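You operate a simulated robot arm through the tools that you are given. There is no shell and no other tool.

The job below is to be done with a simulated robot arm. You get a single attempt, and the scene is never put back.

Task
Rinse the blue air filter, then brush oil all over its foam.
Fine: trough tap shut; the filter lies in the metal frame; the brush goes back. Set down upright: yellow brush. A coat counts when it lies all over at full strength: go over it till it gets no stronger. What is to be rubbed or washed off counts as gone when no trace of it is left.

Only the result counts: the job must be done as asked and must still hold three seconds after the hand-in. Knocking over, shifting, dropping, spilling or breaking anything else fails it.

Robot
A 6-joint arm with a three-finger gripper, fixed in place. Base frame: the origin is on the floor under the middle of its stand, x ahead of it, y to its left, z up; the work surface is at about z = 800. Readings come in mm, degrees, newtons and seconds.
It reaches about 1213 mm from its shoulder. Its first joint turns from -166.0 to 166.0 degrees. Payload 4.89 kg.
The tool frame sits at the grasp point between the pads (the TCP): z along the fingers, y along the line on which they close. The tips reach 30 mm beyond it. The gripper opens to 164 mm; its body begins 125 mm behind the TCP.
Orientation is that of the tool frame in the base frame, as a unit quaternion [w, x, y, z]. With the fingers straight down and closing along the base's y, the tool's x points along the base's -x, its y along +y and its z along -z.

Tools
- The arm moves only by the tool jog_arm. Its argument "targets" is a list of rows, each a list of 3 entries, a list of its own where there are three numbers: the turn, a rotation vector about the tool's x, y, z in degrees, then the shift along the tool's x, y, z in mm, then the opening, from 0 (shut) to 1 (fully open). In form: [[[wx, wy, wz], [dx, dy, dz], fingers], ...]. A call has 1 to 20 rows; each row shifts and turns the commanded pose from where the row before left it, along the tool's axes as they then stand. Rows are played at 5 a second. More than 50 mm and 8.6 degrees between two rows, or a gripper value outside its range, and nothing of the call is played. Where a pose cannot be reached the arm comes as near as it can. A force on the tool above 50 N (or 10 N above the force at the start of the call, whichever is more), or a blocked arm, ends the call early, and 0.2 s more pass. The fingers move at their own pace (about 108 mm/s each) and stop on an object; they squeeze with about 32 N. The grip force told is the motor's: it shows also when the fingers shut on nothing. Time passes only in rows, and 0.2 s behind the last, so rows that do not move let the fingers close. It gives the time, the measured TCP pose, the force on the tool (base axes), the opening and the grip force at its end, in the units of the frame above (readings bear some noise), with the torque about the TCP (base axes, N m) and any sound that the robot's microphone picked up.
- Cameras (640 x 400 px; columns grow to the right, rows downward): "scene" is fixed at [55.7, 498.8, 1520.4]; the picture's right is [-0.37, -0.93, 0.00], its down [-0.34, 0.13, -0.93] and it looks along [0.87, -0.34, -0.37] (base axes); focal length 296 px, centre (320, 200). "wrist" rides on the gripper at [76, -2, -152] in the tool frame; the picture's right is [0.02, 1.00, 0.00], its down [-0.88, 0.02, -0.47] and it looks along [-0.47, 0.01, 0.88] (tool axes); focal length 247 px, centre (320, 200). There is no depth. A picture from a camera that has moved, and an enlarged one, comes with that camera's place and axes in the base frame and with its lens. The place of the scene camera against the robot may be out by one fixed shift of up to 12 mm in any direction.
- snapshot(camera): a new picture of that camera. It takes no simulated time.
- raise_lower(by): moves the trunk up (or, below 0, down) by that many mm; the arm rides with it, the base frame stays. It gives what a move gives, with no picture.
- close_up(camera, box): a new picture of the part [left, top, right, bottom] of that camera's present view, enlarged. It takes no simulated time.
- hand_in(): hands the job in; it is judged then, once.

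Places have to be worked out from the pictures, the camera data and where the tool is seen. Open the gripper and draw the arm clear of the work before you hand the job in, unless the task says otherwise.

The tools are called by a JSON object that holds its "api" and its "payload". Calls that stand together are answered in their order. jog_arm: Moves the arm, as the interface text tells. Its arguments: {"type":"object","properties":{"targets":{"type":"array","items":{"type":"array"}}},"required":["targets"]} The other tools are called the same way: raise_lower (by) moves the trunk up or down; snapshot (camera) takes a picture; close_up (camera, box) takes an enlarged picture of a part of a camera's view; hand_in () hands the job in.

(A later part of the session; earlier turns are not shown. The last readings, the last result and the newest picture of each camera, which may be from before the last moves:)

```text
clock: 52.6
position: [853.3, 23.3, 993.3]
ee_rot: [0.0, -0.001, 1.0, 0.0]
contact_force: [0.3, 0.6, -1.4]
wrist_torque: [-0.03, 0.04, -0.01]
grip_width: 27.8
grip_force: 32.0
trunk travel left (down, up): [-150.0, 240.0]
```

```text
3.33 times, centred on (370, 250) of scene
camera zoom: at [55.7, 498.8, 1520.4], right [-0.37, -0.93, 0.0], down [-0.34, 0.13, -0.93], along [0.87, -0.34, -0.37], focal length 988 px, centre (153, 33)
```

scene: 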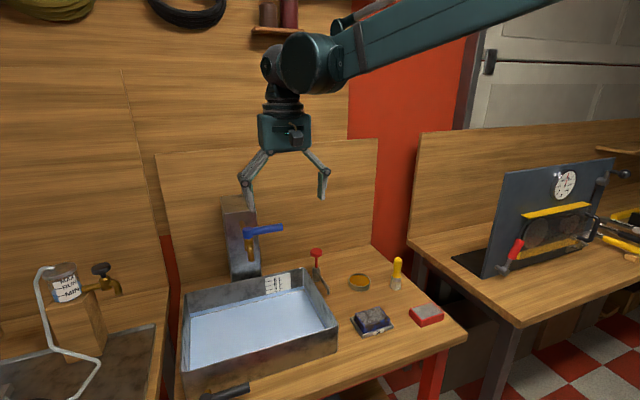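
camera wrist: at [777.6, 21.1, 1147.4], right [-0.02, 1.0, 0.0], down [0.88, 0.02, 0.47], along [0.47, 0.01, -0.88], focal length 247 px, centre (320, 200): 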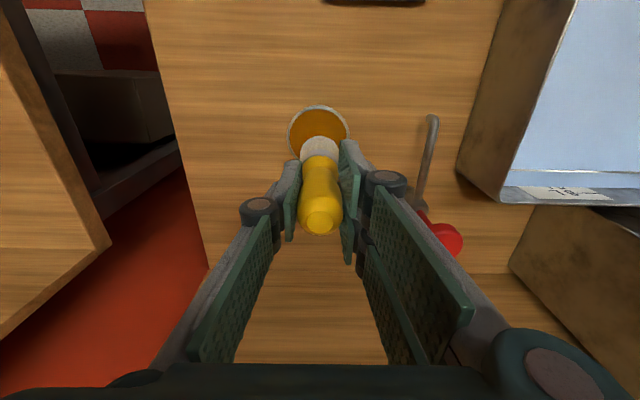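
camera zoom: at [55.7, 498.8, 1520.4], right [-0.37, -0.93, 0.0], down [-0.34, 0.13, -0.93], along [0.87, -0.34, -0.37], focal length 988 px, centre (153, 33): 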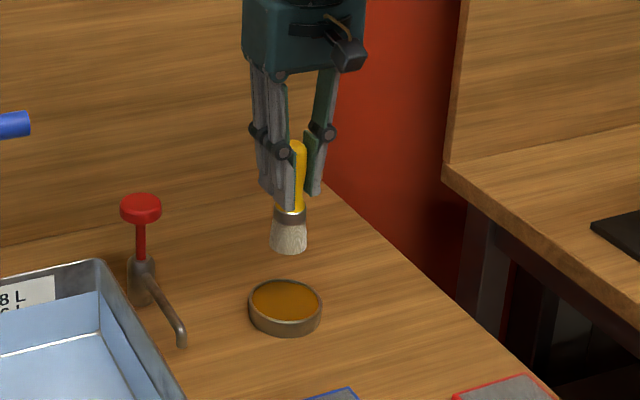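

The dish centre is near (856, 21) and the bristles are right above it. I lower the bristles into the oil, watching the force.

{"api": "jog_arm", "payload": {"targets": [[[0, 0, 0], [0, -1, 40], 0.05], [[0, 0, 0], [0, 0, 30], 0.05], [[0, 0, 0], [0, 0, 10], 0.05], [[0, 0, 0], [0, 0, 3], 0.05], [[0, 0, 0], [0, 0, 2], 0.05], [[0, 0, 0], [0, 0, 0], 0.05]]}}

{"api": "close_up", "payload": {"camera": "wrist", "box": [260, 80, 380, 220]}}

{"api": "close_up", "payload": {"camera": "scene", "box": [330, 230, 410, 310]}}

```text
clock: 54.0
position: [852.6, 19.7, 909.3]
ee_rot: [0.001, -0.001, 1.0, 0.0]
contact_force: [1.1, 0.3, 25.8]
wrist_torque: [-0.01, -0.23, -0.02]
grip_width: 27.4
grip_force: 31.8
trunk travel left (down, up): [-150.0, 240.0]
```

```text
2.86 times, centred on (320, 150) of wrist
camera zoom: at [777.1, 18.4, 1063.7], right [-0.02, 1.0, 0.0], down [0.88, 0.02, 0.47], along [0.47, 0.01, -0.88], focal length 706 px, centre (320, 343)
```

zoom: 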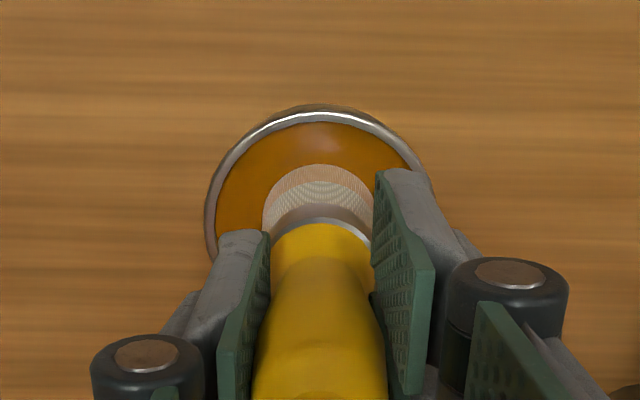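

```text
5.00 times, centred on (370, 270) of scene
camera zoom: at [55.7, 498.8, 1520.4], right [-0.37, -0.93, 0.0], down [-0.34, 0.13, -0.93], along [0.87, -0.34, -0.37], focal length 1482 px, centre (70, -150)
```

zoom: 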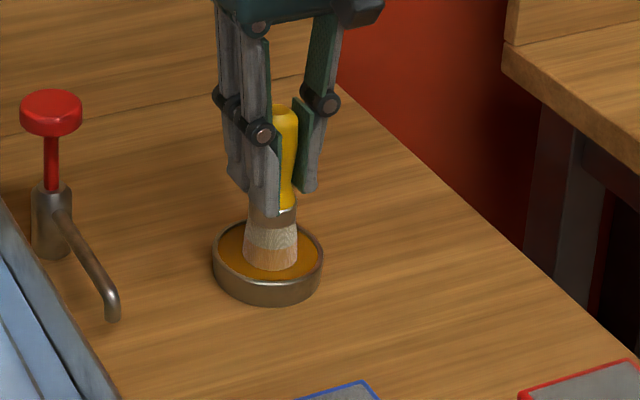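

The bristles are in the oil (26 N on the dish bottom) and turning amber. I dwell briefly, lift just out, let it drip over the dish, and raise.

{"api": "jog_arm", "payload": {"targets": [[[0, 0, 0], [0, 0, -1.5], 0.05], [[0, 0, 0], [0, 0, 0], 0.05], [[0, 0, 0], [0, 0, 0], 0.05], [[0, 0, 0], [0, 0, -10], 0.05], [[0, 0, 0], [0, 0, -20], 0.05], [[0, 0, 0], [0, 0, 0], 0.05], [[0, 0, 0], [0, 0, 0], 0.05], [[0, 0, 0], [0, 0, 0], 0.05], [[0, 0, 0], [0, 0, -40], 0.05], [[0, 0, 0], [0, 0, 0], 0.05]]}}

{"api": "snapshot", "payload": {"camera": "wrist"}}

{"api": "close_up", "payload": {"camera": "scene", "box": [330, 200, 430, 310]}}

{"api": "close_up", "payload": {"camera": "wrist", "box": [260, 80, 380, 220]}}

```text
clock: 56.2
position: [854.3, 19.0, 982.1]
ee_rot: [0.0, 0.0, 1.0, 0.0]
contact_force: [0.4, -0.3, -1.0]
wrist_torque: [0.01, 0.02, 0.02]
grip_width: 27.3
grip_force: 32.1
trunk travel left (down, up): [-150.0, 240.0]
```

```text
taken
camera wrist: at [778.7, 17.3, 1135.8], right [-0.02, 1.0, 0.0], down [0.88, 0.02, 0.47], along [0.47, 0.01, -0.88], focal length 247 px, centre (320, 200)
```

wrist: 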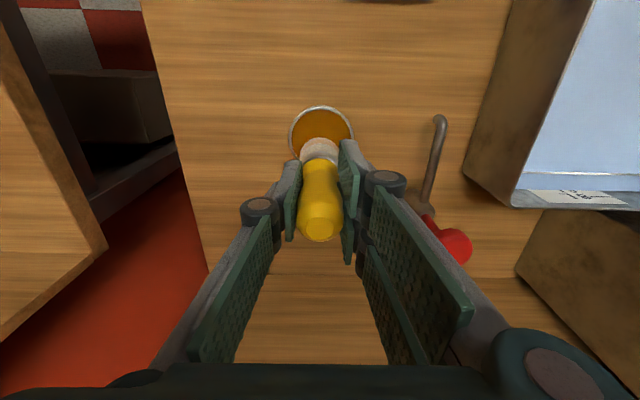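

```text
3.64 times, centred on (380, 255) of scene
camera zoom: at [55.7, 498.8, 1520.4], right [-0.37, -0.93, 0.0], down [-0.34, 0.13, -0.93], along [0.87, -0.34, -0.37], focal length 1078 px, centre (102, 0)
```

zoom: 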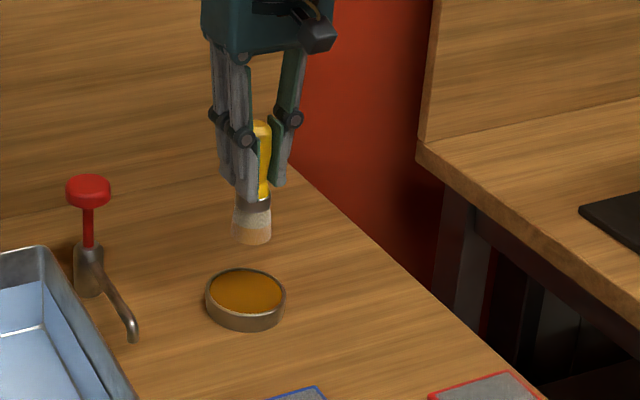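

```text
2.86 times, centred on (320, 150) of wrist
camera zoom: at [778.7, 17.3, 1135.8], right [-0.02, 1.0, 0.0], down [0.88, 0.02, 0.47], along [0.47, 0.01, -0.88], focal length 706 px, centre (320, 343)
```

zoom: 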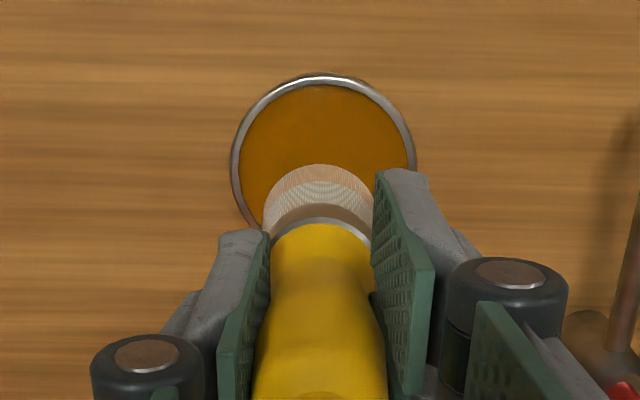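

The bristles are tinted amber and the dish hasn't moved. I move over the filter's foam and lower to just above it.

{"api": "jog_arm", "payload": {"targets": [[[0, 0, 0], [40, 6, 0], 0.05], [[0, 0, 0], [40, 6, 0], 0.05], [[0, 0, 0], [40, 6, 0], 0.05], [[0, 0, 0], [40, 6, 0], 0.05], [[0, 0, 0], [34, 6, 0], 0.05], [[0, 0, 0], [0, 0, 20], 0.05], [[0, 0, 0], [0, 0, 10], 0.05], [[0, 0, 0], [0, 0, 0], 0.05]]}}

{"api": "snapshot", "payload": {"camera": "wrist"}}

{"api": "close_up", "payload": {"camera": "scene", "box": [330, 240, 430, 340]}}

{"api": "close_up", "payload": {"camera": "wrist", "box": [260, 80, 420, 220]}}

```text
clock: 58.0
position: [661.2, 49.5, 950.9]
ee_rot: [0.0, -0.001, 1.0, 0.001]
contact_force: [-0.1, 0.4, -1.3]
wrist_torque: [-0.02, -0.01, -0.05]
grip_width: 27.5
grip_force: 32.5
trunk travel left (down, up): [-150.0, 240.0]
```

```text
taken
camera wrist: at [584.4, 50.2, 1104.8], right [-0.02, 1.0, 0.0], down [0.88, 0.02, 0.47], along [0.47, 0.01, -0.88], focal length 247 px, centre (320, 200)
```

wrist: 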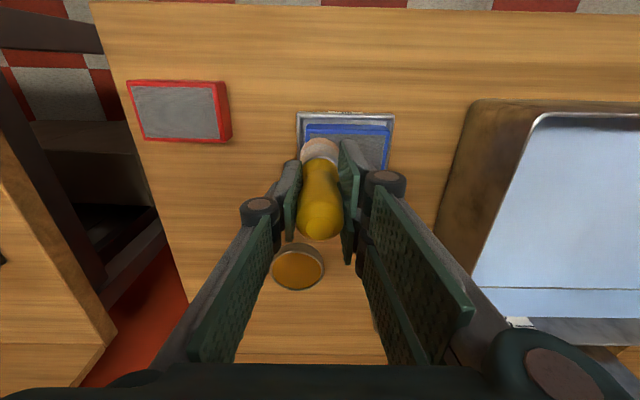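

```text
4.00 times, centred on (380, 290) of scene
camera zoom: at [55.7, 498.8, 1520.4], right [-0.37, -0.93, 0.0], down [-0.34, 0.13, -0.93], along [0.87, -0.34, -0.37], focal length 1186 px, centre (80, -160)
```

zoom: 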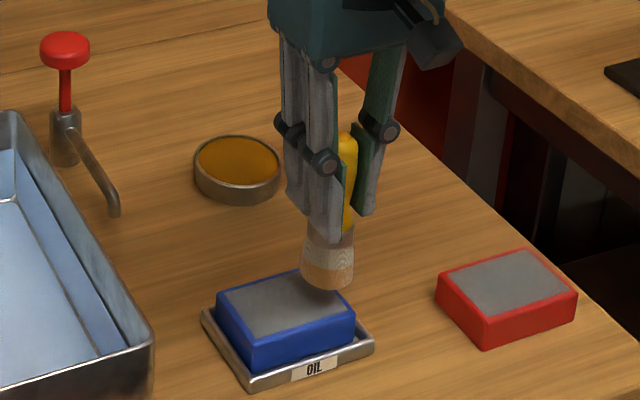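

```text
2.86 times, centred on (340, 150) of wrist
camera zoom: at [584.4, 50.2, 1104.8], right [-0.02, 1.0, 0.0], down [0.88, 0.02, 0.47], along [0.47, 0.01, -0.88], focal length 706 px, centre (263, 343)
```

zoom: 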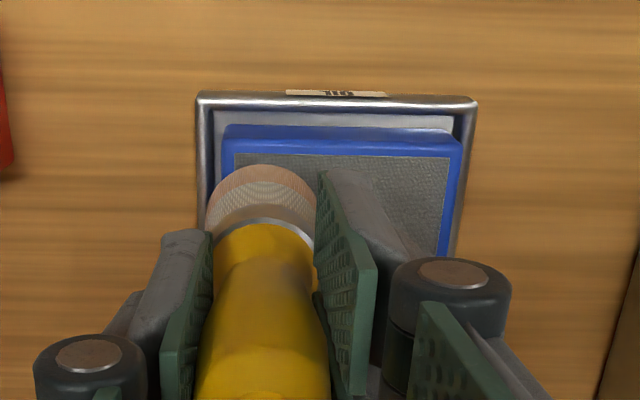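

The brush hovers just above the near-right part of the foam (foam x about 646–696, y about 41–124). I shift slightly and lower in small steps to find contact.

{"api": "jog_arm", "payload": {"targets": [[[0, 0, 0], [0, 8, 5], 0.05], [[0, 0, 0], [0, 0, 4], 0.05], [[0, 0, 0], [0, 0, 3], 0.05], [[0, 0, 0], [0, 0, 0], 0.05]]}}

{"api": "close_up", "payload": {"camera": "scene", "box": [330, 240, 430, 340]}}

```text
clock: 59.0
position: [661.4, 58.7, 938.9]
ee_rot: [0.0, 0.0, 1.0, 0.0]
contact_force: [0.8, -0.3, -1.1]
wrist_torque: [0.01, 0.01, 0.0]
grip_width: 27.5
grip_force: 32.1
trunk travel left (down, up): [-150.0, 240.0]
```

```text
4.00 times, centred on (380, 290) of scene
camera zoom: at [55.7, 498.8, 1520.4], right [-0.37, -0.93, 0.0], down [-0.34, 0.13, -0.93], along [0.87, -0.34, -0.37], focal length 1186 px, centre (80, -160)
```

zoom: 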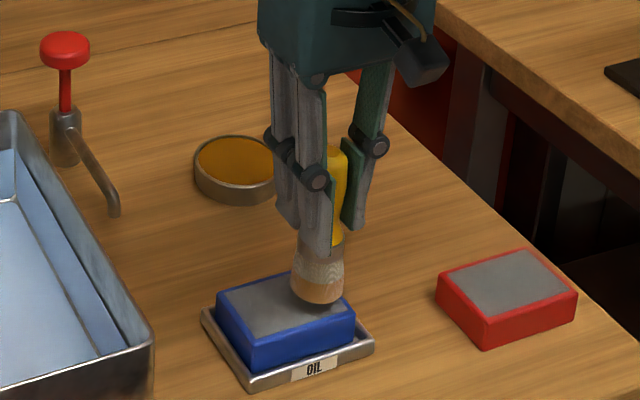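

No contact yet at z 939. I keep lowering in 1.5–2 mm steps.

{"api": "jog_arm", "payload": {"targets": [[[0, 0, 0], [0, 0, 2], 0.05], [[0, 0, 0], [0, 0, 2], 0.05], [[0, 0, 0], [0, 0, 1.5], 0.05], [[0, 0, 0], [0, 0, 0], 0.05]]}}

{"api": "close_up", "payload": {"camera": "scene", "box": [330, 240, 430, 340]}}

```text
clock: 60.0
position: [662.2, 57.6, 933.2]
ee_rot: [0.0, 0.0, 1.0, 0.0]
contact_force: [0.4, 0.3, -2.4]
wrist_torque: [0.03, 0.0, -0.01]
grip_width: 27.4
grip_force: 31.8
trunk travel left (down, up): [-150.0, 240.0]
```

```text
4.00 times, centred on (380, 290) of scene
camera zoom: at [55.7, 498.8, 1520.4], right [-0.37, -0.93, 0.0], down [-0.34, 0.13, -0.93], along [0.87, -0.34, -0.37], focal length 1186 px, centre (80, -160)
```

zoom: 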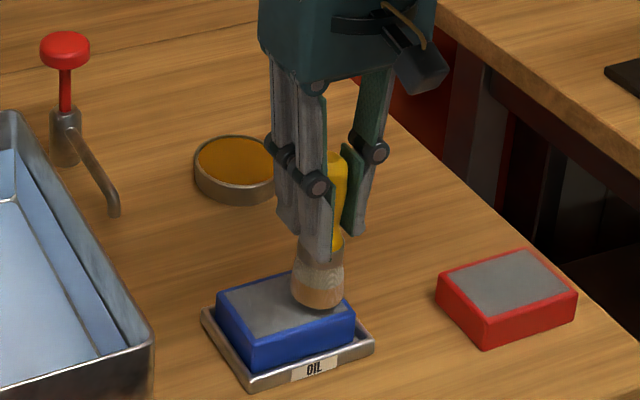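

Still no contact at z 933; continuing down in small steps.

{"api": "jog_arm", "payload": {"targets": [[[0, 0, 0], [0, 0, 1.5], 0.05], [[0, 0, 0], [0, 0, 1.5], 0.05], [[0, 0, 0], [0, 0, 0], 0.05]]}}

{"api": "close_up", "payload": {"camera": "scene", "box": [340, 260, 420, 330]}}

{"api": "close_up", "payload": {"camera": "wrist", "box": [260, 80, 420, 220]}}

```text
clock: 60.8
position: [661.6, 58.2, 929.8]
ee_rot: [0.0, -0.001, 1.0, 0.0]
contact_force: [-0.1, -0.7, 0.0]
wrist_torque: [0.0, -0.01, -0.01]
grip_width: 27.4
grip_force: 32.2
trunk travel left (down, up): [-150.0, 240.0]
```

```text
5.71 times, centred on (380, 295) of scene
camera zoom: at [55.7, 498.8, 1520.4], right [-0.37, -0.93, 0.0], down [-0.34, 0.13, -0.93], along [0.87, -0.34, -0.37], focal length 1694 px, centre (-23, -343)
```

zoom: 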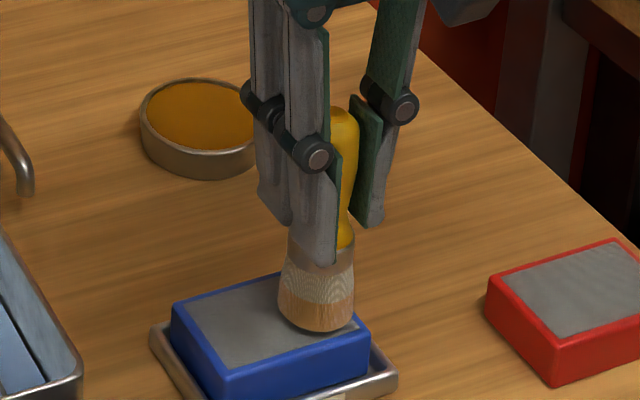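

```text
2.86 times, centred on (340, 150) of wrist
camera zoom: at [585.9, 56.3, 1084.1], right [-0.02, 1.0, 0.0], down [0.88, 0.02, 0.47], along [0.47, 0.01, -0.88], focal length 706 px, centre (263, 343)
```

zoom: 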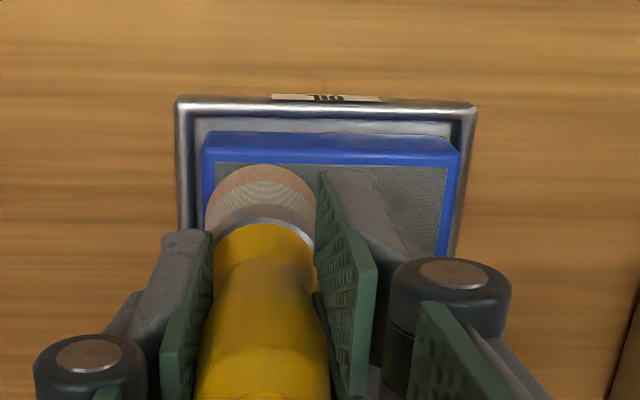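

The bristles look almost touching; a couple more small steps.

{"api": "jog_arm", "payload": {"targets": [[[0, 0, 0], [0, 0, 1.5], 0.05], [[0, 0, 0], [0, 0, 1], 0.05], [[0, 0, 0], [0, 0, 0], 0.05]]}}

{"api": "close_up", "payload": {"camera": "scene", "box": [340, 260, 420, 330]}}

```text
clock: 61.6
position: [659.9, 57.3, 927.8]
ee_rot: [0.0, 0.001, 1.0, 0.0]
contact_force: [0.3, 0.4, -0.3]
wrist_torque: [0.01, 0.0, 0.02]
grip_width: 27.3
grip_force: 32.3
trunk travel left (down, up): [-150.0, 240.0]
```

```text
5.71 times, centred on (380, 295) of scene
camera zoom: at [55.7, 498.8, 1520.4], right [-0.37, -0.93, 0.0], down [-0.34, 0.13, -0.93], along [0.87, -0.34, -0.37], focal length 1694 px, centre (-23, -343)
```

zoom: 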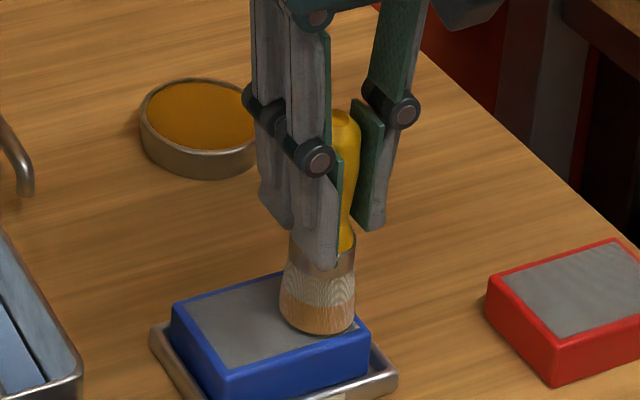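

Still free at 927.8; continuing with 1 mm steps.

{"api": "jog_arm", "payload": {"targets": [[[0, 0, 0], [0, 0, 1], 0.05], [[0, 0, 0], [0, 0, 1], 0.05], [[0, 0, 0], [0, 0, 0], 0.05]]}}

{"api": "close_up", "payload": {"camera": "scene", "box": [340, 260, 420, 330]}}

```text
clock: 62.4
position: [661.6, 57.1, 926.1]
ee_rot: [0.0, 0.0, 1.0, -0.001]
contact_force: [0.2, -0.2, -0.2]
wrist_torque: [-0.03, -0.01, -0.02]
grip_width: 27.7
grip_force: 31.5
trunk travel left (down, up): [-150.0, 240.0]
```

```text
5.71 times, centred on (380, 295) of scene
camera zoom: at [55.7, 498.8, 1520.4], right [-0.37, -0.93, 0.0], down [-0.34, 0.13, -0.93], along [0.87, -0.34, -0.37], focal length 1694 px, centre (-23, -343)
```

zoom: 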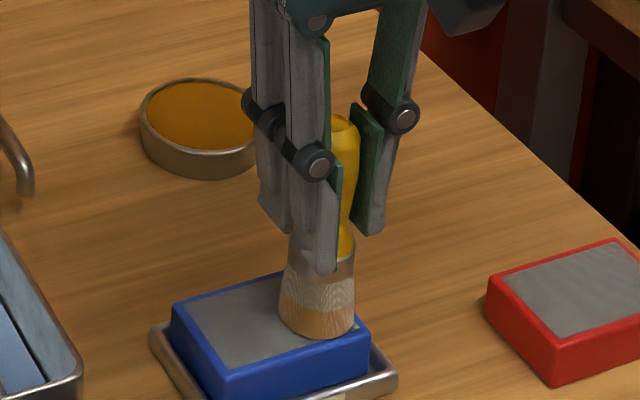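

{"api": "jog_arm", "payload": {"targets": [[[0, 0, 0], [0, 0, 1], 0.05], [[0, 0, 0], [0, 0, 1], 0.05], [[0, 0, 0], [0, 0, 1], 0.05], [[0, 0, 0], [0, 0, 0], 0.05]]}}

{"api": "close_up", "payload": {"camera": "scene", "box": [340, 260, 420, 330]}}

{"api": "close_up", "payload": {"camera": "wrist", "box": [260, 80, 420, 220]}}

```text
clock: 63.4
position: [661.0, 55.9, 924.5]
ee_rot: [0.0, 0.0, 1.0, 0.0]
contact_force: [-0.9, 0.6, -0.3]
wrist_torque: [0.01, 0.05, 0.0]
grip_width: 27.4
grip_force: 31.8
trunk travel left (down, up): [-150.0, 240.0]
```

```text
5.71 times, centred on (380, 295) of scene
camera zoom: at [55.7, 498.8, 1520.4], right [-0.37, -0.93, 0.0], down [-0.34, 0.13, -0.93], along [0.87, -0.34, -0.37], focal length 1694 px, centre (-23, -343)
```

zoom: 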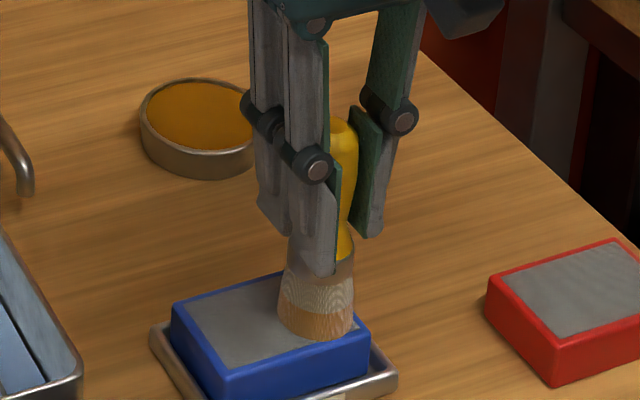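

```text
2.86 times, centred on (340, 150) of wrist
camera zoom: at [585.2, 56.5, 1078.0], right [-0.02, 1.0, 0.0], down [0.88, 0.02, 0.47], along [0.47, 0.01, -0.88], focal length 706 px, centre (263, 343)
```

zoom: 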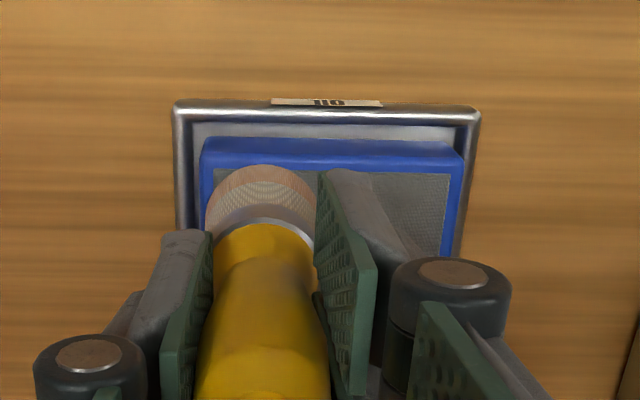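

The bristle tips now seem to sink slightly into the foam (no force, soft bristles). I make a stroke along +y and look for an oil trace.

{"api": "jog_arm", "payload": {"targets": [[[0, 0, 0], [0, 8, 0], 0.05], [[0, 0, 0], [0, 8, 0], 0.05], [[0, 0, 0], [0, 8, 0], 0.05], [[0, 0, 0], [0, 8, 0], 0.05], [[0, 0, 0], [0, 8, 0], 0.05], [[0, 0, 0], [0, 8, 0], 0.05], [[0, 0, 0], [0, 0, 0], 0.05]]}}

{"api": "close_up", "payload": {"camera": "scene", "box": [340, 260, 420, 330]}}

{"api": "close_up", "payload": {"camera": "wrist", "box": [220, 80, 420, 220]}}

```text
clock: 65.0
position: [661.3, 104.6, 922.8]
ee_rot: [0.001, 0.0, 1.0, 0.001]
contact_force: [-0.2, -4.2, 20.6]
wrist_torque: [-0.11, -0.02, 0.02]
grip_width: 27.3
grip_force: 31.7
trunk travel left (down, up): [-150.0, 240.0]
```

```text
5.71 times, centred on (380, 295) of scene
camera zoom: at [55.7, 498.8, 1520.4], right [-0.37, -0.93, 0.0], down [-0.34, 0.13, -0.93], along [0.87, -0.34, -0.37], focal length 1694 px, centre (-23, -343)
```

zoom: 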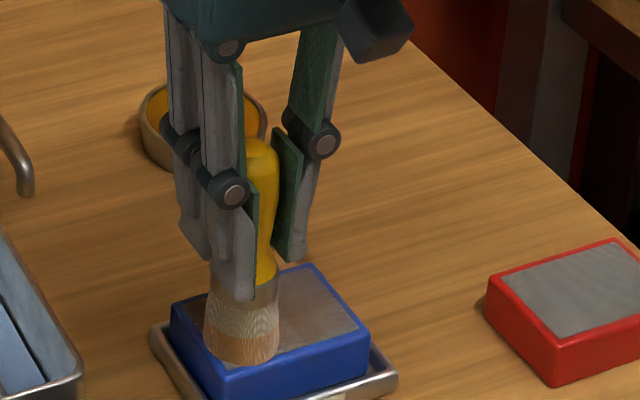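

```text
2.86 times, centred on (320, 150) of wrist
camera zoom: at [584.7, 104.1, 1077.4], right [-0.02, 1.0, 0.0], down [0.88, 0.02, 0.47], along [0.47, 0.01, -0.88], focal length 706 px, centre (320, 343)
```

zoom: 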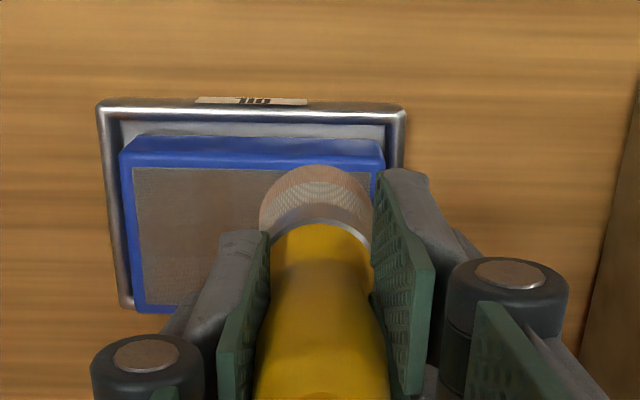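

Oil is tinting the foam, with 20 N pressing, which is more than needed. I ease up about 1 mm and do raster strokes over the near half and middle.

{"api": "jog_arm", "payload": {"targets": [[[0, 0, 0], [4, 4, -1.2], 0.05], [[0, 0, 0], [5, 9, 0], 0.05], [[0, 0, 0], [0, -10.3, 0], 0.05], [[0, 0, 0], [0, -10.3, 0], 0.05], [[0, 0, 0], [0, -10.3, 0], 0.05], [[0, 0, 0], [0, -10.3, 0], 0.05], [[0, 0, 0], [0, -10.3, 0], 0.05], [[0, 0, 0], [0, -10.3, 0], 0.05], [[0, 0, 0], [0, -10.3, 0], 0.05], [[0, 0, 0], [-8, 0, 0], 0.05], [[0, 0, 0], [-8, 0, 0], 0.05], [[0, 0, 0], [0, 10.3, 0], 0.05], [[0, 0, 0], [0, 10.3, 0], 0.05], [[0, 0, 0], [0, 10.3, 0], 0.05], [[0, 0, 0], [0, 10.3, 0], 0.05], [[0, 0, 0], [0, 10.3, 0], 0.05], [[0, 0, 0], [0, 10.3, 0], 0.05], [[0, 0, 0], [0, 10.3, 0], 0.05], [[0, 0, 0], [0, 0, 0], 0.05]]}}

{"api": "close_up", "payload": {"camera": "scene", "box": [340, 260, 420, 330]}}

{"api": "close_up", "payload": {"camera": "wrist", "box": [220, 80, 420, 220]}}

```text
clock: 69.0
position: [667.2, 118.8, 923.3]
ee_rot: [0.0, 0.002, 1.0, -0.001]
contact_force: [0.0, -0.6, -0.5]
wrist_torque: [0.03, -0.01, -0.01]
grip_width: 27.3
grip_force: 32.0
trunk travel left (down, up): [-150.0, 240.0]
```

```text
5.71 times, centred on (380, 295) of scene
camera zoom: at [55.7, 498.8, 1520.4], right [-0.37, -0.93, 0.0], down [-0.34, 0.13, -0.93], along [0.87, -0.34, -0.37], focal length 1694 px, centre (-23, -343)
```

zoom: 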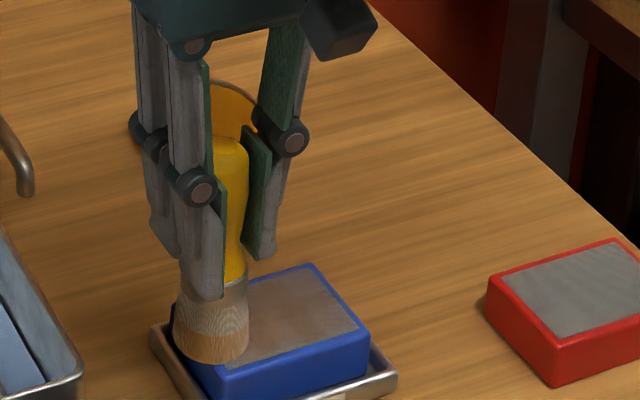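

```text
2.86 times, centred on (320, 150) of wrist
camera zoom: at [591.6, 118.3, 1077.7], right [-0.02, 1.0, 0.0], down [0.88, 0.02, 0.47], along [0.47, 0.01, -0.88], focal length 706 px, centre (320, 343)
```

zoom: 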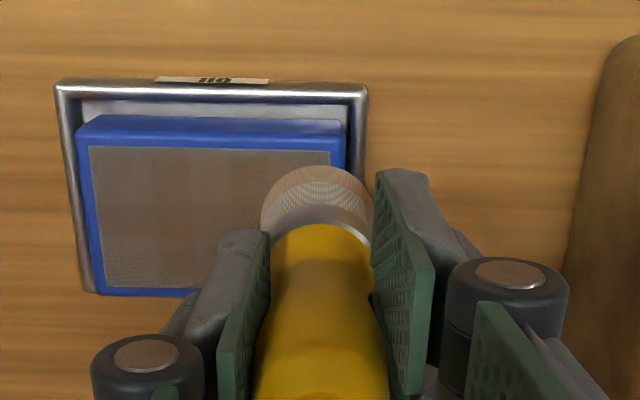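

The coat builds on the near part. I continue strokes along the far part and middle at the same height.

{"api": "jog_arm", "payload": {"targets": [[[0, 0, 0], [-8, 0, 0], 0.05], [[0, 0, 0], [-9, 0, 0], 0.05], [[0, 0, 0], [0, -10.3, 0], 0.05], [[0, 0, 0], [0, -10.3, 0], 0.05], [[0, 0, 0], [0, -10.3, 0], 0.05], [[0, 0, 0], [0, -10.3, 0], 0.05], [[0, 0, 0], [0, -10.3, 0], 0.05], [[0, 0, 0], [0, -10.3, 0], 0.05], [[0, 0, 0], [0, -10.3, 0], 0.05], [[0, 0, 0], [8, 0, 0], 0.05], [[0, 0, 0], [0, 10.3, 0], 0.05], [[0, 0, 0], [0, 10.3, 0], 0.05], [[0, 0, 0], [0, 10.3, 0], 0.05], [[0, 0, 0], [0, 10.3, 0], 0.05], [[0, 0, 0], [0, 10.3, 0], 0.05], [[0, 0, 0], [0, 10.3, 0], 0.05], [[0, 0, 0], [0, 10.3, 0], 0.05], [[0, 0, 0], [0, 0, 0], 0.05]]}}

{"api": "close_up", "payload": {"camera": "scene", "box": [340, 260, 420, 330]}}

{"api": "close_up", "payload": {"camera": "wrist", "box": [220, 80, 420, 220]}}

```text
clock: 72.8
position: [677.7, 117.8, 924.4]
ee_rot: [0.0, -0.001, 1.0, 0.0]
contact_force: [0.2, 0.2, -0.3]
wrist_torque: [0.0, 0.0, -0.01]
grip_width: 27.2
grip_force: 32.3
trunk travel left (down, up): [-150.0, 240.0]
```

```text
5.71 times, centred on (380, 295) of scene
camera zoom: at [55.7, 498.8, 1520.4], right [-0.37, -0.93, 0.0], down [-0.34, 0.13, -0.93], along [0.87, -0.34, -0.37], focal length 1694 px, centre (-23, -343)
```

zoom: 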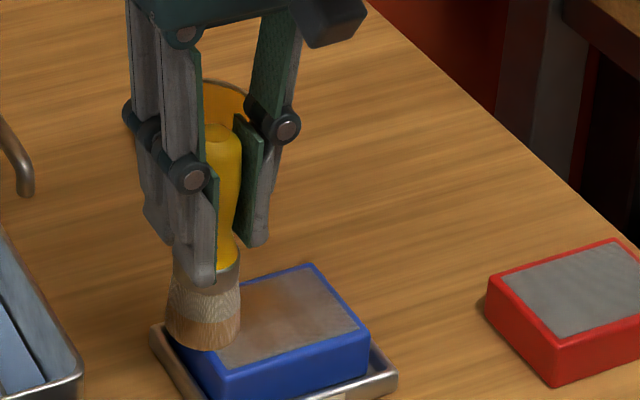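

```text
2.86 times, centred on (320, 150) of wrist
camera zoom: at [601.3, 117.3, 1078.1], right [-0.02, 1.0, 0.0], down [0.88, 0.02, 0.47], along [0.47, 0.01, -0.88], focal length 706 px, centre (320, 343)
```

zoom: 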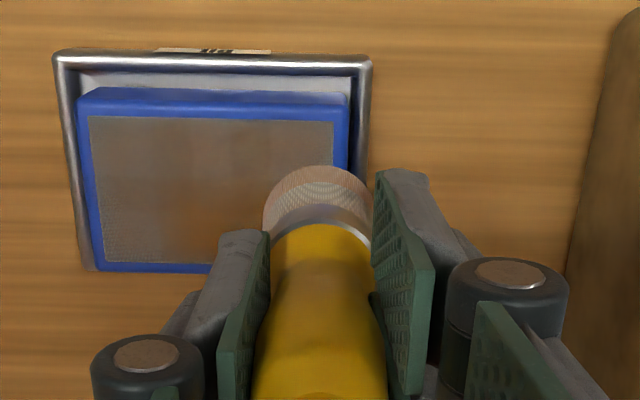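

The coat is building, strongest mid-foam, weaker at edges. I continue with overlapping strokes reaching the edges.

{"api": "jog_arm", "payload": {"targets": [[[0, 0, 0], [-8.5, 3, 0], 0.05], [[0, 0, 0], [0, -9.75, 0], 0.05], [[0, 0, 0], [0, -9.75, 0], 0.05], [[0, 0, 0], [0, -9.75, 0], 0.05], [[0, 0, 0], [0, -9.75, 0], 0.05], [[0, 0, 0], [0, -9.75, 0], 0.05], [[0, 0, 0], [0, -9.75, 0], 0.05], [[0, 0, 0], [0, -9.75, 0], 0.05], [[0, 0, 0], [0, -9.75, 0], 0.05], [[0, 0, 0], [13, 0, 0], 0.05], [[0, 0, 0], [0, 9.75, 0], 0.05], [[0, 0, 0], [0, 9.75, 0], 0.05], [[0, 0, 0], [0, 9.75, 0], 0.05], [[0, 0, 0], [0, 9.75, 0], 0.05], [[0, 0, 0], [0, 9.75, 0], 0.05], [[0, 0, 0], [0, 9.75, 0], 0.05], [[0, 0, 0], [0, 9.75, 0], 0.05], [[0, 0, 0], [0, 9.75, 0], 0.05], [[0, 0, 0], [13, 0, 0], 0.05], [[0, 0, 0], [12, 0, 0], 0.05]]}}

{"api": "jog_arm", "payload": {"targets": [[[0, 0, 0], [0, -9.75, 0], 0.05], [[0, 0, 0], [0, -9.75, 0], 0.05], [[0, 0, 0], [0, -9.75, 0], 0.05], [[0, 0, 0], [0, -9.75, 0], 0.05], [[0, 0, 0], [0, -9.75, 0], 0.05], [[0, 0, 0], [0, -9.75, 0], 0.05], [[0, 0, 0], [0, -9.75, 0], 0.05], [[0, 0, 0], [0, -9.75, 0], 0.05], [[0, 0, 0], [-12, 0, 0], 0.05], [[0, 0, 0], [0, 9.75, 0], 0.05], [[0, 0, 0], [0, 9.75, 0], 0.05], [[0, 0, 0], [0, 9.75, 0], 0.05], [[0, 0, 0], [0, 9.75, 0], 0.05], [[0, 0, 0], [0, 9.75, 0], 0.05], [[0, 0, 0], [0, 9.75, 0], 0.05], [[0, 0, 0], [0, 9.75, 0], 0.05], [[0, 0, 0], [0, 9.75, 0], 0.05], [[0, 0, 0], [0, 0, 0], 0.05]]}}

{"api": "close_up", "payload": {"camera": "scene", "box": [340, 260, 420, 330]}}

{"api": "close_up", "payload": {"camera": "wrist", "box": [220, 80, 420, 220]}}

```text
clock: 77.0
position: [647.5, 122.2, 923.5]
ee_rot: [0.001, 0.0, 1.0, 0.0]
contact_force: [-0.1, 1.2, -1.6]
wrist_torque: [0.0, 0.08, -0.01]
grip_width: 27.8
grip_force: 32.5
trunk travel left (down, up): [-150.0, 240.0]
```

```text
clock: 80.8
position: [659.9, 122.0, 921.8]
ee_rot: [0.0, 0.0, 1.0, -0.001]
contact_force: [-1.2, -0.3, -0.4]
wrist_torque: [-0.01, -0.02, -0.05]
grip_width: 27.4
grip_force: 31.7
trunk travel left (down, up): [-150.0, 240.0]
```

```text
5.71 times, centred on (380, 295) of scene
camera zoom: at [55.7, 498.8, 1520.4], right [-0.37, -0.93, 0.0], down [-0.34, 0.13, -0.93], along [0.87, -0.34, -0.37], focal length 1694 px, centre (-23, -343)
```

zoom: 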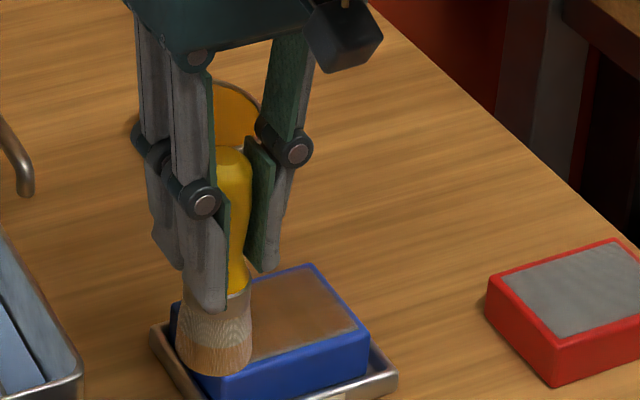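

```text
2.86 times, centred on (320, 150) of wrist
camera zoom: at [583.7, 121.0, 1077.3], right [-0.02, 1.0, 0.0], down [0.88, 0.02, 0.47], along [0.47, 0.01, -0.88], focal length 706 px, centre (320, 343)
```

zoom: 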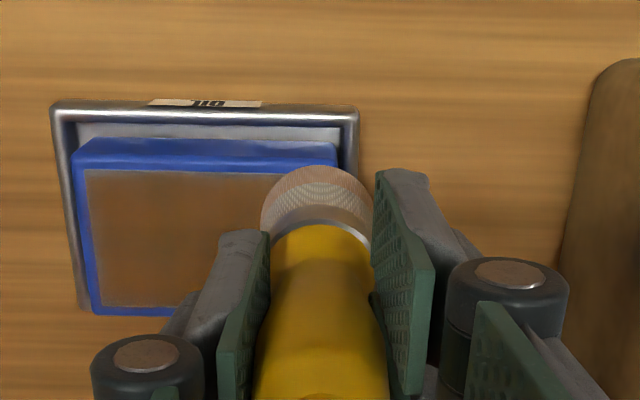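

The foam is turning amber-brown. I lift off and look at the whole surface.

{"api": "jog_arm", "payload": {"targets": [[[0, 0, 0], [0, 0, -20], 0.05], [[0, 0, 0], [-10, -20, -40], 0.05], [[0, 0, 0], [-40, -20, 0], 0.05], [[0, 0, 0], [-45, -20, 0], 0.05], [[0, 0, 0], [-40, -15, 0], 0.05], [[0, 0, 0], [0, 0, 0], 0.05]]}}

{"api": "snapshot", "payload": {"camera": "wrist"}}

{"api": "close_up", "payload": {"camera": "scene", "box": [340, 280, 410, 340]}}

{"api": "close_up", "payload": {"camera": "scene", "box": [330, 210, 430, 310]}}

```text
clock: 82.2
position: [795.6, 42.6, 981.0]
ee_rot: [0.001, 0.001, 1.0, 0.001]
contact_force: [0.7, 0.1, -0.9]
wrist_torque: [0.0, 0.14, 0.03]
grip_width: 27.3
grip_force: 32.0
trunk travel left (down, up): [-150.0, 240.0]
```

```text
taken
camera wrist: at [719.9, 42.2, 1134.2], right [-0.02, 1.0, 0.0], down [0.88, 0.02, 0.47], along [0.47, 0.01, -0.88], focal length 247 px, centre (320, 200)
```

wrist: 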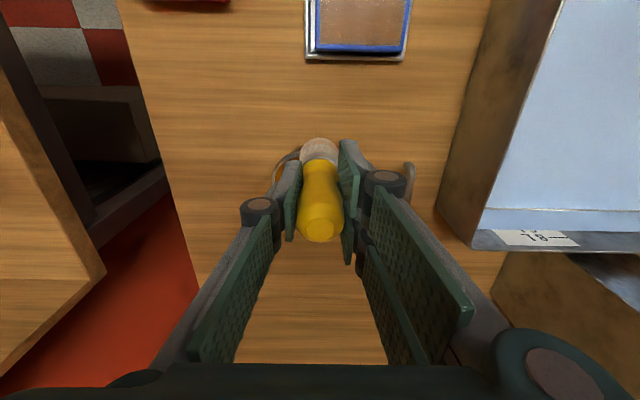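

```text
6.67 times, centred on (375, 310) of scene
camera zoom: at [55.7, 498.8, 1520.4], right [-0.37, -0.93, 0.0], down [-0.34, 0.13, -0.93], along [0.87, -0.34, -0.37], focal length 1976 px, centre (-47, -533)
```

zoom: 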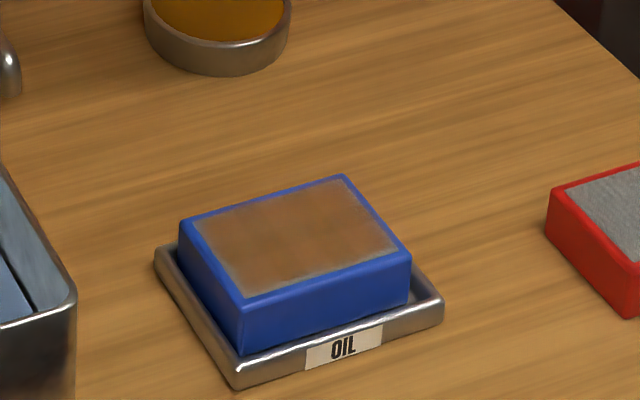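

```text
4.00 times, centred on (380, 260) of scene
camera zoom: at [55.7, 498.8, 1520.4], right [-0.37, -0.93, 0.0], down [-0.34, 0.13, -0.93], along [0.87, -0.34, -0.37], focal length 1186 px, centre (80, -40)
```

zoom: 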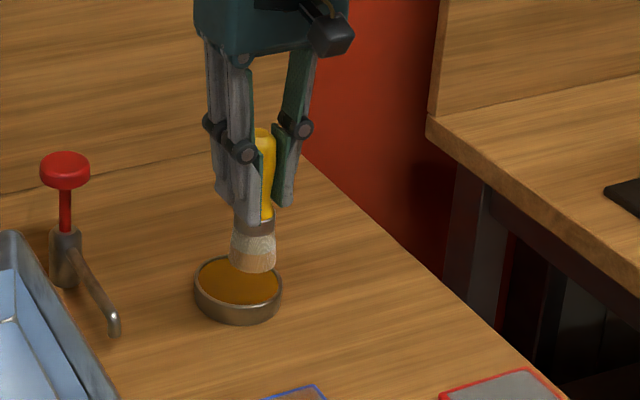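

The coat is partial with weaker edges, so it needs more oil. I re-dip the brush in the dish.

{"api": "jog_arm", "payload": {"targets": [[[0, 0, 0], [-29, -10.5, 0], 0.05], [[0, 0, 0], [-29, -10.5, 0], 0.05], [[0, 0, 0], [0, 0, 30], 0.05], [[0, 0, 0], [0, 0, 30], 0.05], [[0, 0, 0], [0, 0, 8], 0.05], [[0, 0, 0], [0, 0, 3], 0.05], [[0, 0, 0], [0, 0, 0], 0.05], [[0, 0, 0], [0, 0, 0], 0.05]]}}

{"api": "close_up", "payload": {"camera": "wrist", "box": [260, 80, 380, 220]}}

{"api": "close_up", "payload": {"camera": "scene", "box": [330, 230, 410, 310]}}

```text
clock: 84.0
position: [852.0, 24.9, 914.0]
ee_rot: [-0.001, -0.001, 1.0, 0.0]
contact_force: [-0.3, -0.2, -0.4]
wrist_torque: [-0.01, -0.01, 0.01]
grip_width: 27.6
grip_force: 31.9
trunk travel left (down, up): [-150.0, 240.0]
```

```text
2.86 times, centred on (320, 150) of wrist
camera zoom: at [776.5, 24.1, 1067.9], right [-0.02, 1.0, 0.0], down [0.88, 0.02, 0.47], along [0.47, 0.01, -0.88], focal length 706 px, centre (320, 343)
```

zoom: 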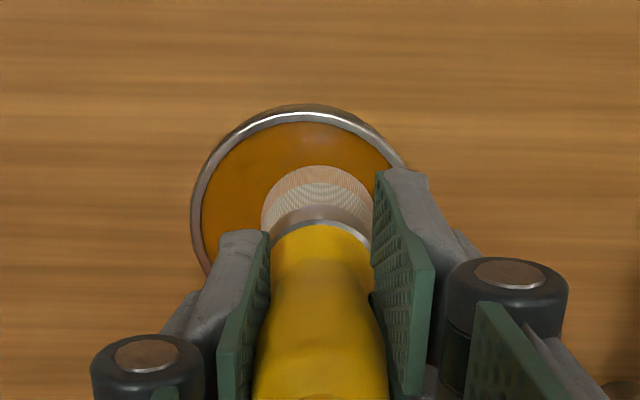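

```text
5.00 times, centred on (370, 270) of scene
camera zoom: at [55.7, 498.8, 1520.4], right [-0.37, -0.93, 0.0], down [-0.34, 0.13, -0.93], along [0.87, -0.34, -0.37], focal length 1482 px, centre (70, -150)
```

zoom: 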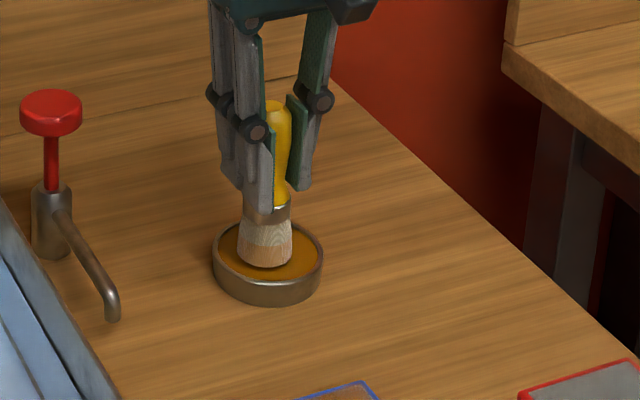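

The bristles hover at the oil surface. I centre by -3.5 mm in y and lower another 5 mm.

{"api": "jog_arm", "payload": {"targets": [[[0, 0, 0], [-1, -3.5, 2], 0.05], [[0, 0, 0], [0, 0, 2], 0.05], [[0, 0, 0], [0, 0, 1.5], 0.05], [[0, 0, 0], [0, 0, 0], 0.05], [[0, 0, 0], [0, 0, 0], 0.05]]}}

{"api": "close_up", "payload": {"camera": "scene", "box": [330, 230, 410, 310]}}

```text
clock: 85.2
position: [852.3, 20.8, 907.4]
ee_rot: [0.001, 0.001, 1.0, 0.0]
contact_force: [4.9, -1.4, 24.9]
wrist_torque: [-0.01, -0.34, 0.02]
grip_width: 27.0
grip_force: 31.4
trunk travel left (down, up): [-150.0, 240.0]
```

```text
5.00 times, centred on (370, 270) of scene
camera zoom: at [55.7, 498.8, 1520.4], right [-0.37, -0.93, 0.0], down [-0.34, 0.13, -0.93], along [0.87, -0.34, -0.37], focal length 1482 px, centre (70, -150)
```

zoom: 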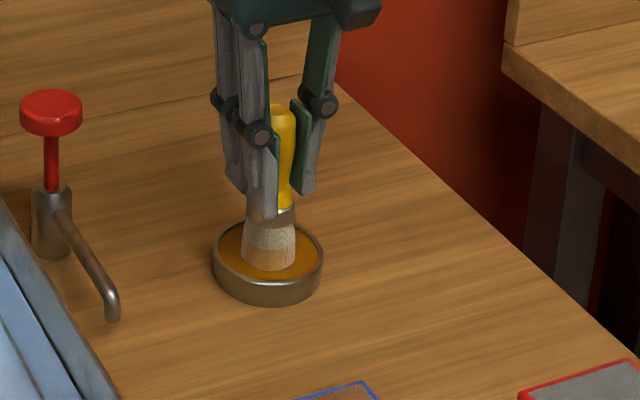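

Contact with the dish again (25 N). I ease off, lift over the dish, let it drip and check the bristles' colour.

{"api": "jog_arm", "payload": {"targets": [[[0, 0, 0], [0, 0, -1], 0.05], [[0, 0, 0], [0, 0, 0], 0.05], [[0, 0, 0], [0, 0, 0], 0.05], [[0, 0, 0], [0, 0, -10], 0.05], [[0, 0, 0], [0, 0, -20], 0.05], [[0, 0, 0], [0, 0, 0], 0.05], [[0, 0, 0], [0, 0, 0], 0.05], [[0, 0, 0], [0, 0, 0], 0.05], [[0, 0, 0], [0, 0, -42], 0.05], [[0, 0, 0], [0, 0, 0], 0.05]]}}

{"api": "close_up", "payload": {"camera": "scene", "box": [330, 200, 430, 310]}}

{"api": "close_up", "payload": {"camera": "wrist", "box": [260, 80, 380, 220]}}

```text
clock: 87.4
position: [851.7, 20.5, 980.0]
ee_rot: [0.0, 0.0, 1.0, 0.001]
contact_force: [-0.5, -0.3, -1.5]
wrist_torque: [0.02, 0.04, -0.02]
grip_width: 27.4
grip_force: 32.3
trunk travel left (down, up): [-150.0, 240.0]
```

```text
3.64 times, centred on (380, 255) of scene
camera zoom: at [55.7, 498.8, 1520.4], right [-0.37, -0.93, 0.0], down [-0.34, 0.13, -0.93], along [0.87, -0.34, -0.37], focal length 1078 px, centre (102, 0)
```

zoom: 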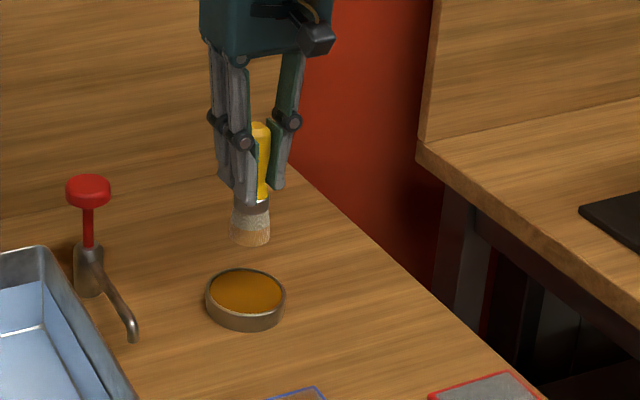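

```text
2.86 times, centred on (320, 150) of wrist
camera zoom: at [776.3, 20.1, 1134.3], right [-0.02, 1.0, 0.0], down [0.88, 0.02, 0.47], along [0.47, 0.01, -0.88], focal length 706 px, centre (320, 343)
```

zoom: 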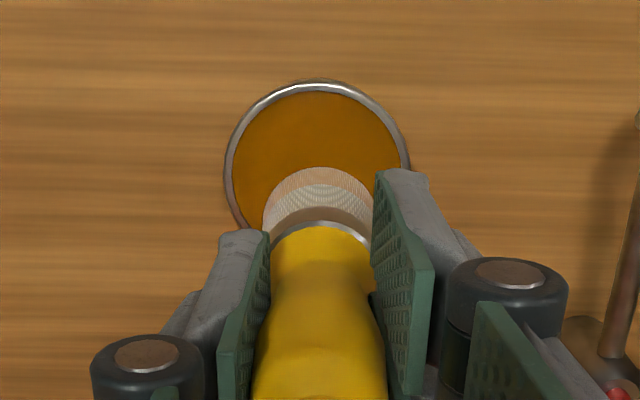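

The bristles are reloaded. I move back over the filter's far −y corner and lower onto the foam.

{"api": "jog_arm", "payload": {"targets": [[[0, 0, 0], [41, 6, 0], 0.05], [[0, 0, 0], [41, 6, 0], 0.05], [[0, 0, 0], [41, 6, 0], 0.05], [[0, 0, 0], [39, 6, 0], 0.05], [[0, 0, 0], [0, 0, 30], 0.05], [[0, 0, 0], [0, 0, 20], 0.05], [[0, 0, 0], [0, 0, 6], 0.05], [[0, 0, 0], [0, 0, 0], 0.05]]}}

{"api": "close_up", "payload": {"camera": "scene", "box": [340, 260, 420, 330]}}

{"api": "close_up", "payload": {"camera": "wrist", "box": [240, 40, 440, 200]}}

```text
clock: 89.2
position: [689.1, 46.9, 925.4]
ee_rot: [0.0, 0.0, 1.0, 0.0]
contact_force: [0.2, -0.1, -0.9]
wrist_torque: [-0.02, 0.03, 0.0]
grip_width: 27.4
grip_force: 31.9
trunk travel left (down, up): [-150.0, 240.0]
```

```text
5.71 times, centred on (380, 295) of scene
camera zoom: at [55.7, 498.8, 1520.4], right [-0.37, -0.93, 0.0], down [-0.34, 0.13, -0.93], along [0.87, -0.34, -0.37], focal length 1694 px, centre (-23, -343)
```

zoom: 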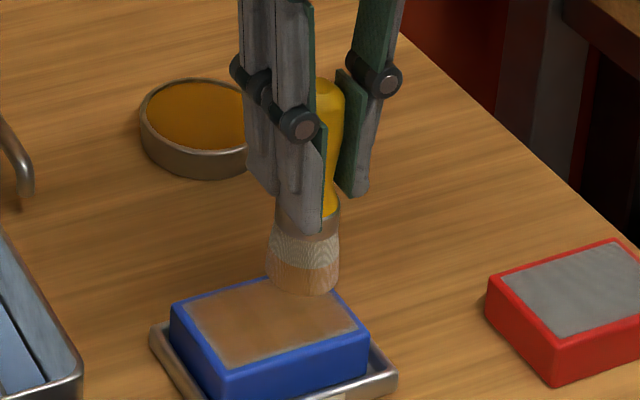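

```text
2.50 times, centred on (340, 120) of wrist
camera zoom: at [614.8, 46.0, 1078.7], right [-0.02, 1.0, 0.0], down [0.88, 0.02, 0.47], along [0.47, 0.01, -0.88], focal length 617 px, centre (270, 400)
```

zoom: 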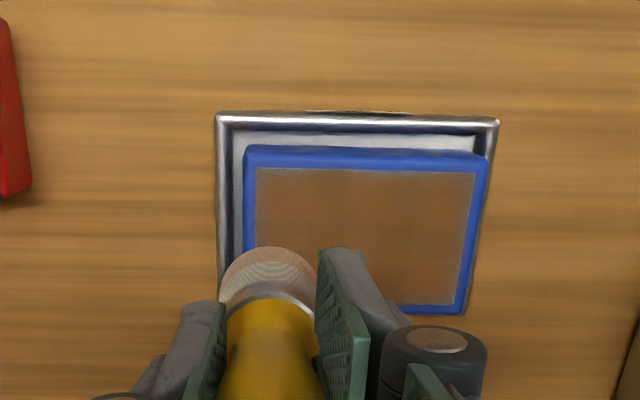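

The brush is at the far −y corner of the foam. I press slightly lower and run overlapping strokes from far to near.

{"api": "jog_arm", "payload": {"targets": [[[0, 0, 0], [0, -2, 1.5], 0.05], [[0, 0, 0], [0, 9.75, 0], 0.05], [[0, 0, 0], [0, 9.75, 0], 0.05], [[0, 0, 0], [0, 9.75, 0], 0.05], [[0, 0, 0], [0, 9.75, 0], 0.05], [[0, 0, 0], [0, 9.75, 0], 0.05], [[0, 0, 0], [0, 9.75, 0], 0.05], [[0, 0, 0], [0, 9.75, 0], 0.05], [[0, 0, 0], [0, 9.75, 0], 0.05], [[0, 0, 0], [12, 0, 0], 0.05], [[0, 0, 0], [0, -9.75, 0], 0.05], [[0, 0, 0], [0, -9.75, 0], 0.05], [[0, 0, 0], [0, -9.75, 0], 0.05], [[0, 0, 0], [0, -9.75, 0], 0.05], [[0, 0, 0], [0, -9.75, 0], 0.05], [[0, 0, 0], [0, -9.75, 0], 0.05], [[0, 0, 0], [0, -9.75, 0], 0.05], [[0, 0, 0], [0, -9.75, 0], 0.05], [[0, 0, 0], [12, 0, 0], 0.05]]}}

{"api": "close_up", "payload": {"camera": "scene", "box": [340, 260, 420, 330]}}

{"api": "close_up", "payload": {"camera": "wrist", "box": [240, 60, 440, 220]}}

```text
clock: 93.2
position: [667.2, 44.6, 923.8]
ee_rot: [0.0, 0.001, 1.0, 0.0]
contact_force: [1.0, 0.1, -0.9]
wrist_torque: [-0.01, 0.11, 0.01]
grip_width: 27.1
grip_force: 32.3
trunk travel left (down, up): [-150.0, 240.0]
```

```text
5.71 times, centred on (380, 295) of scene
camera zoom: at [55.7, 498.8, 1520.4], right [-0.37, -0.93, 0.0], down [-0.34, 0.13, -0.93], along [0.87, -0.34, -0.37], focal length 1694 px, centre (-23, -343)
```

zoom: 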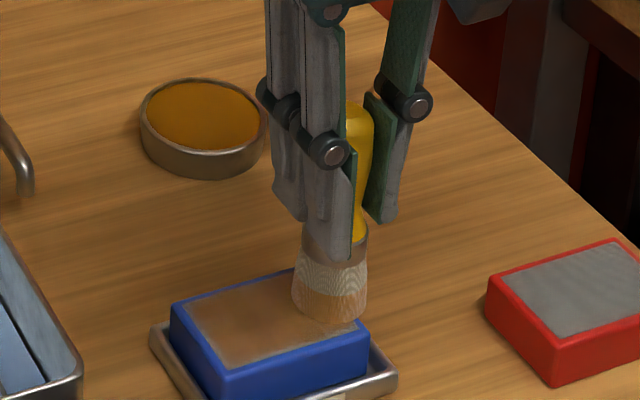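

```text
2.50 times, centred on (340, 140) of wrist
camera zoom: at [591.6, 43.1, 1078.3], right [-0.02, 1.0, 0.0], down [0.88, 0.02, 0.47], along [0.47, 0.01, -0.88], focal length 617 px, centre (270, 350)
```

zoom: 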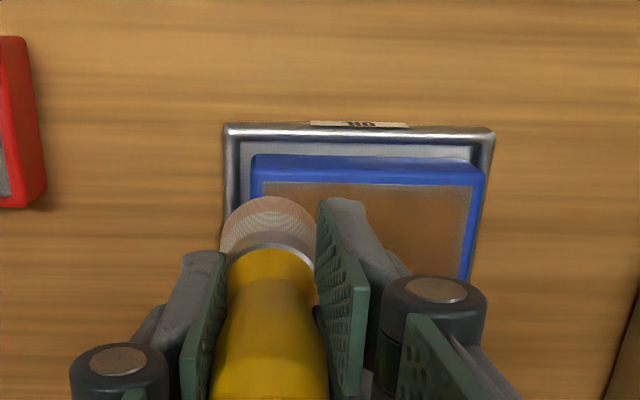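

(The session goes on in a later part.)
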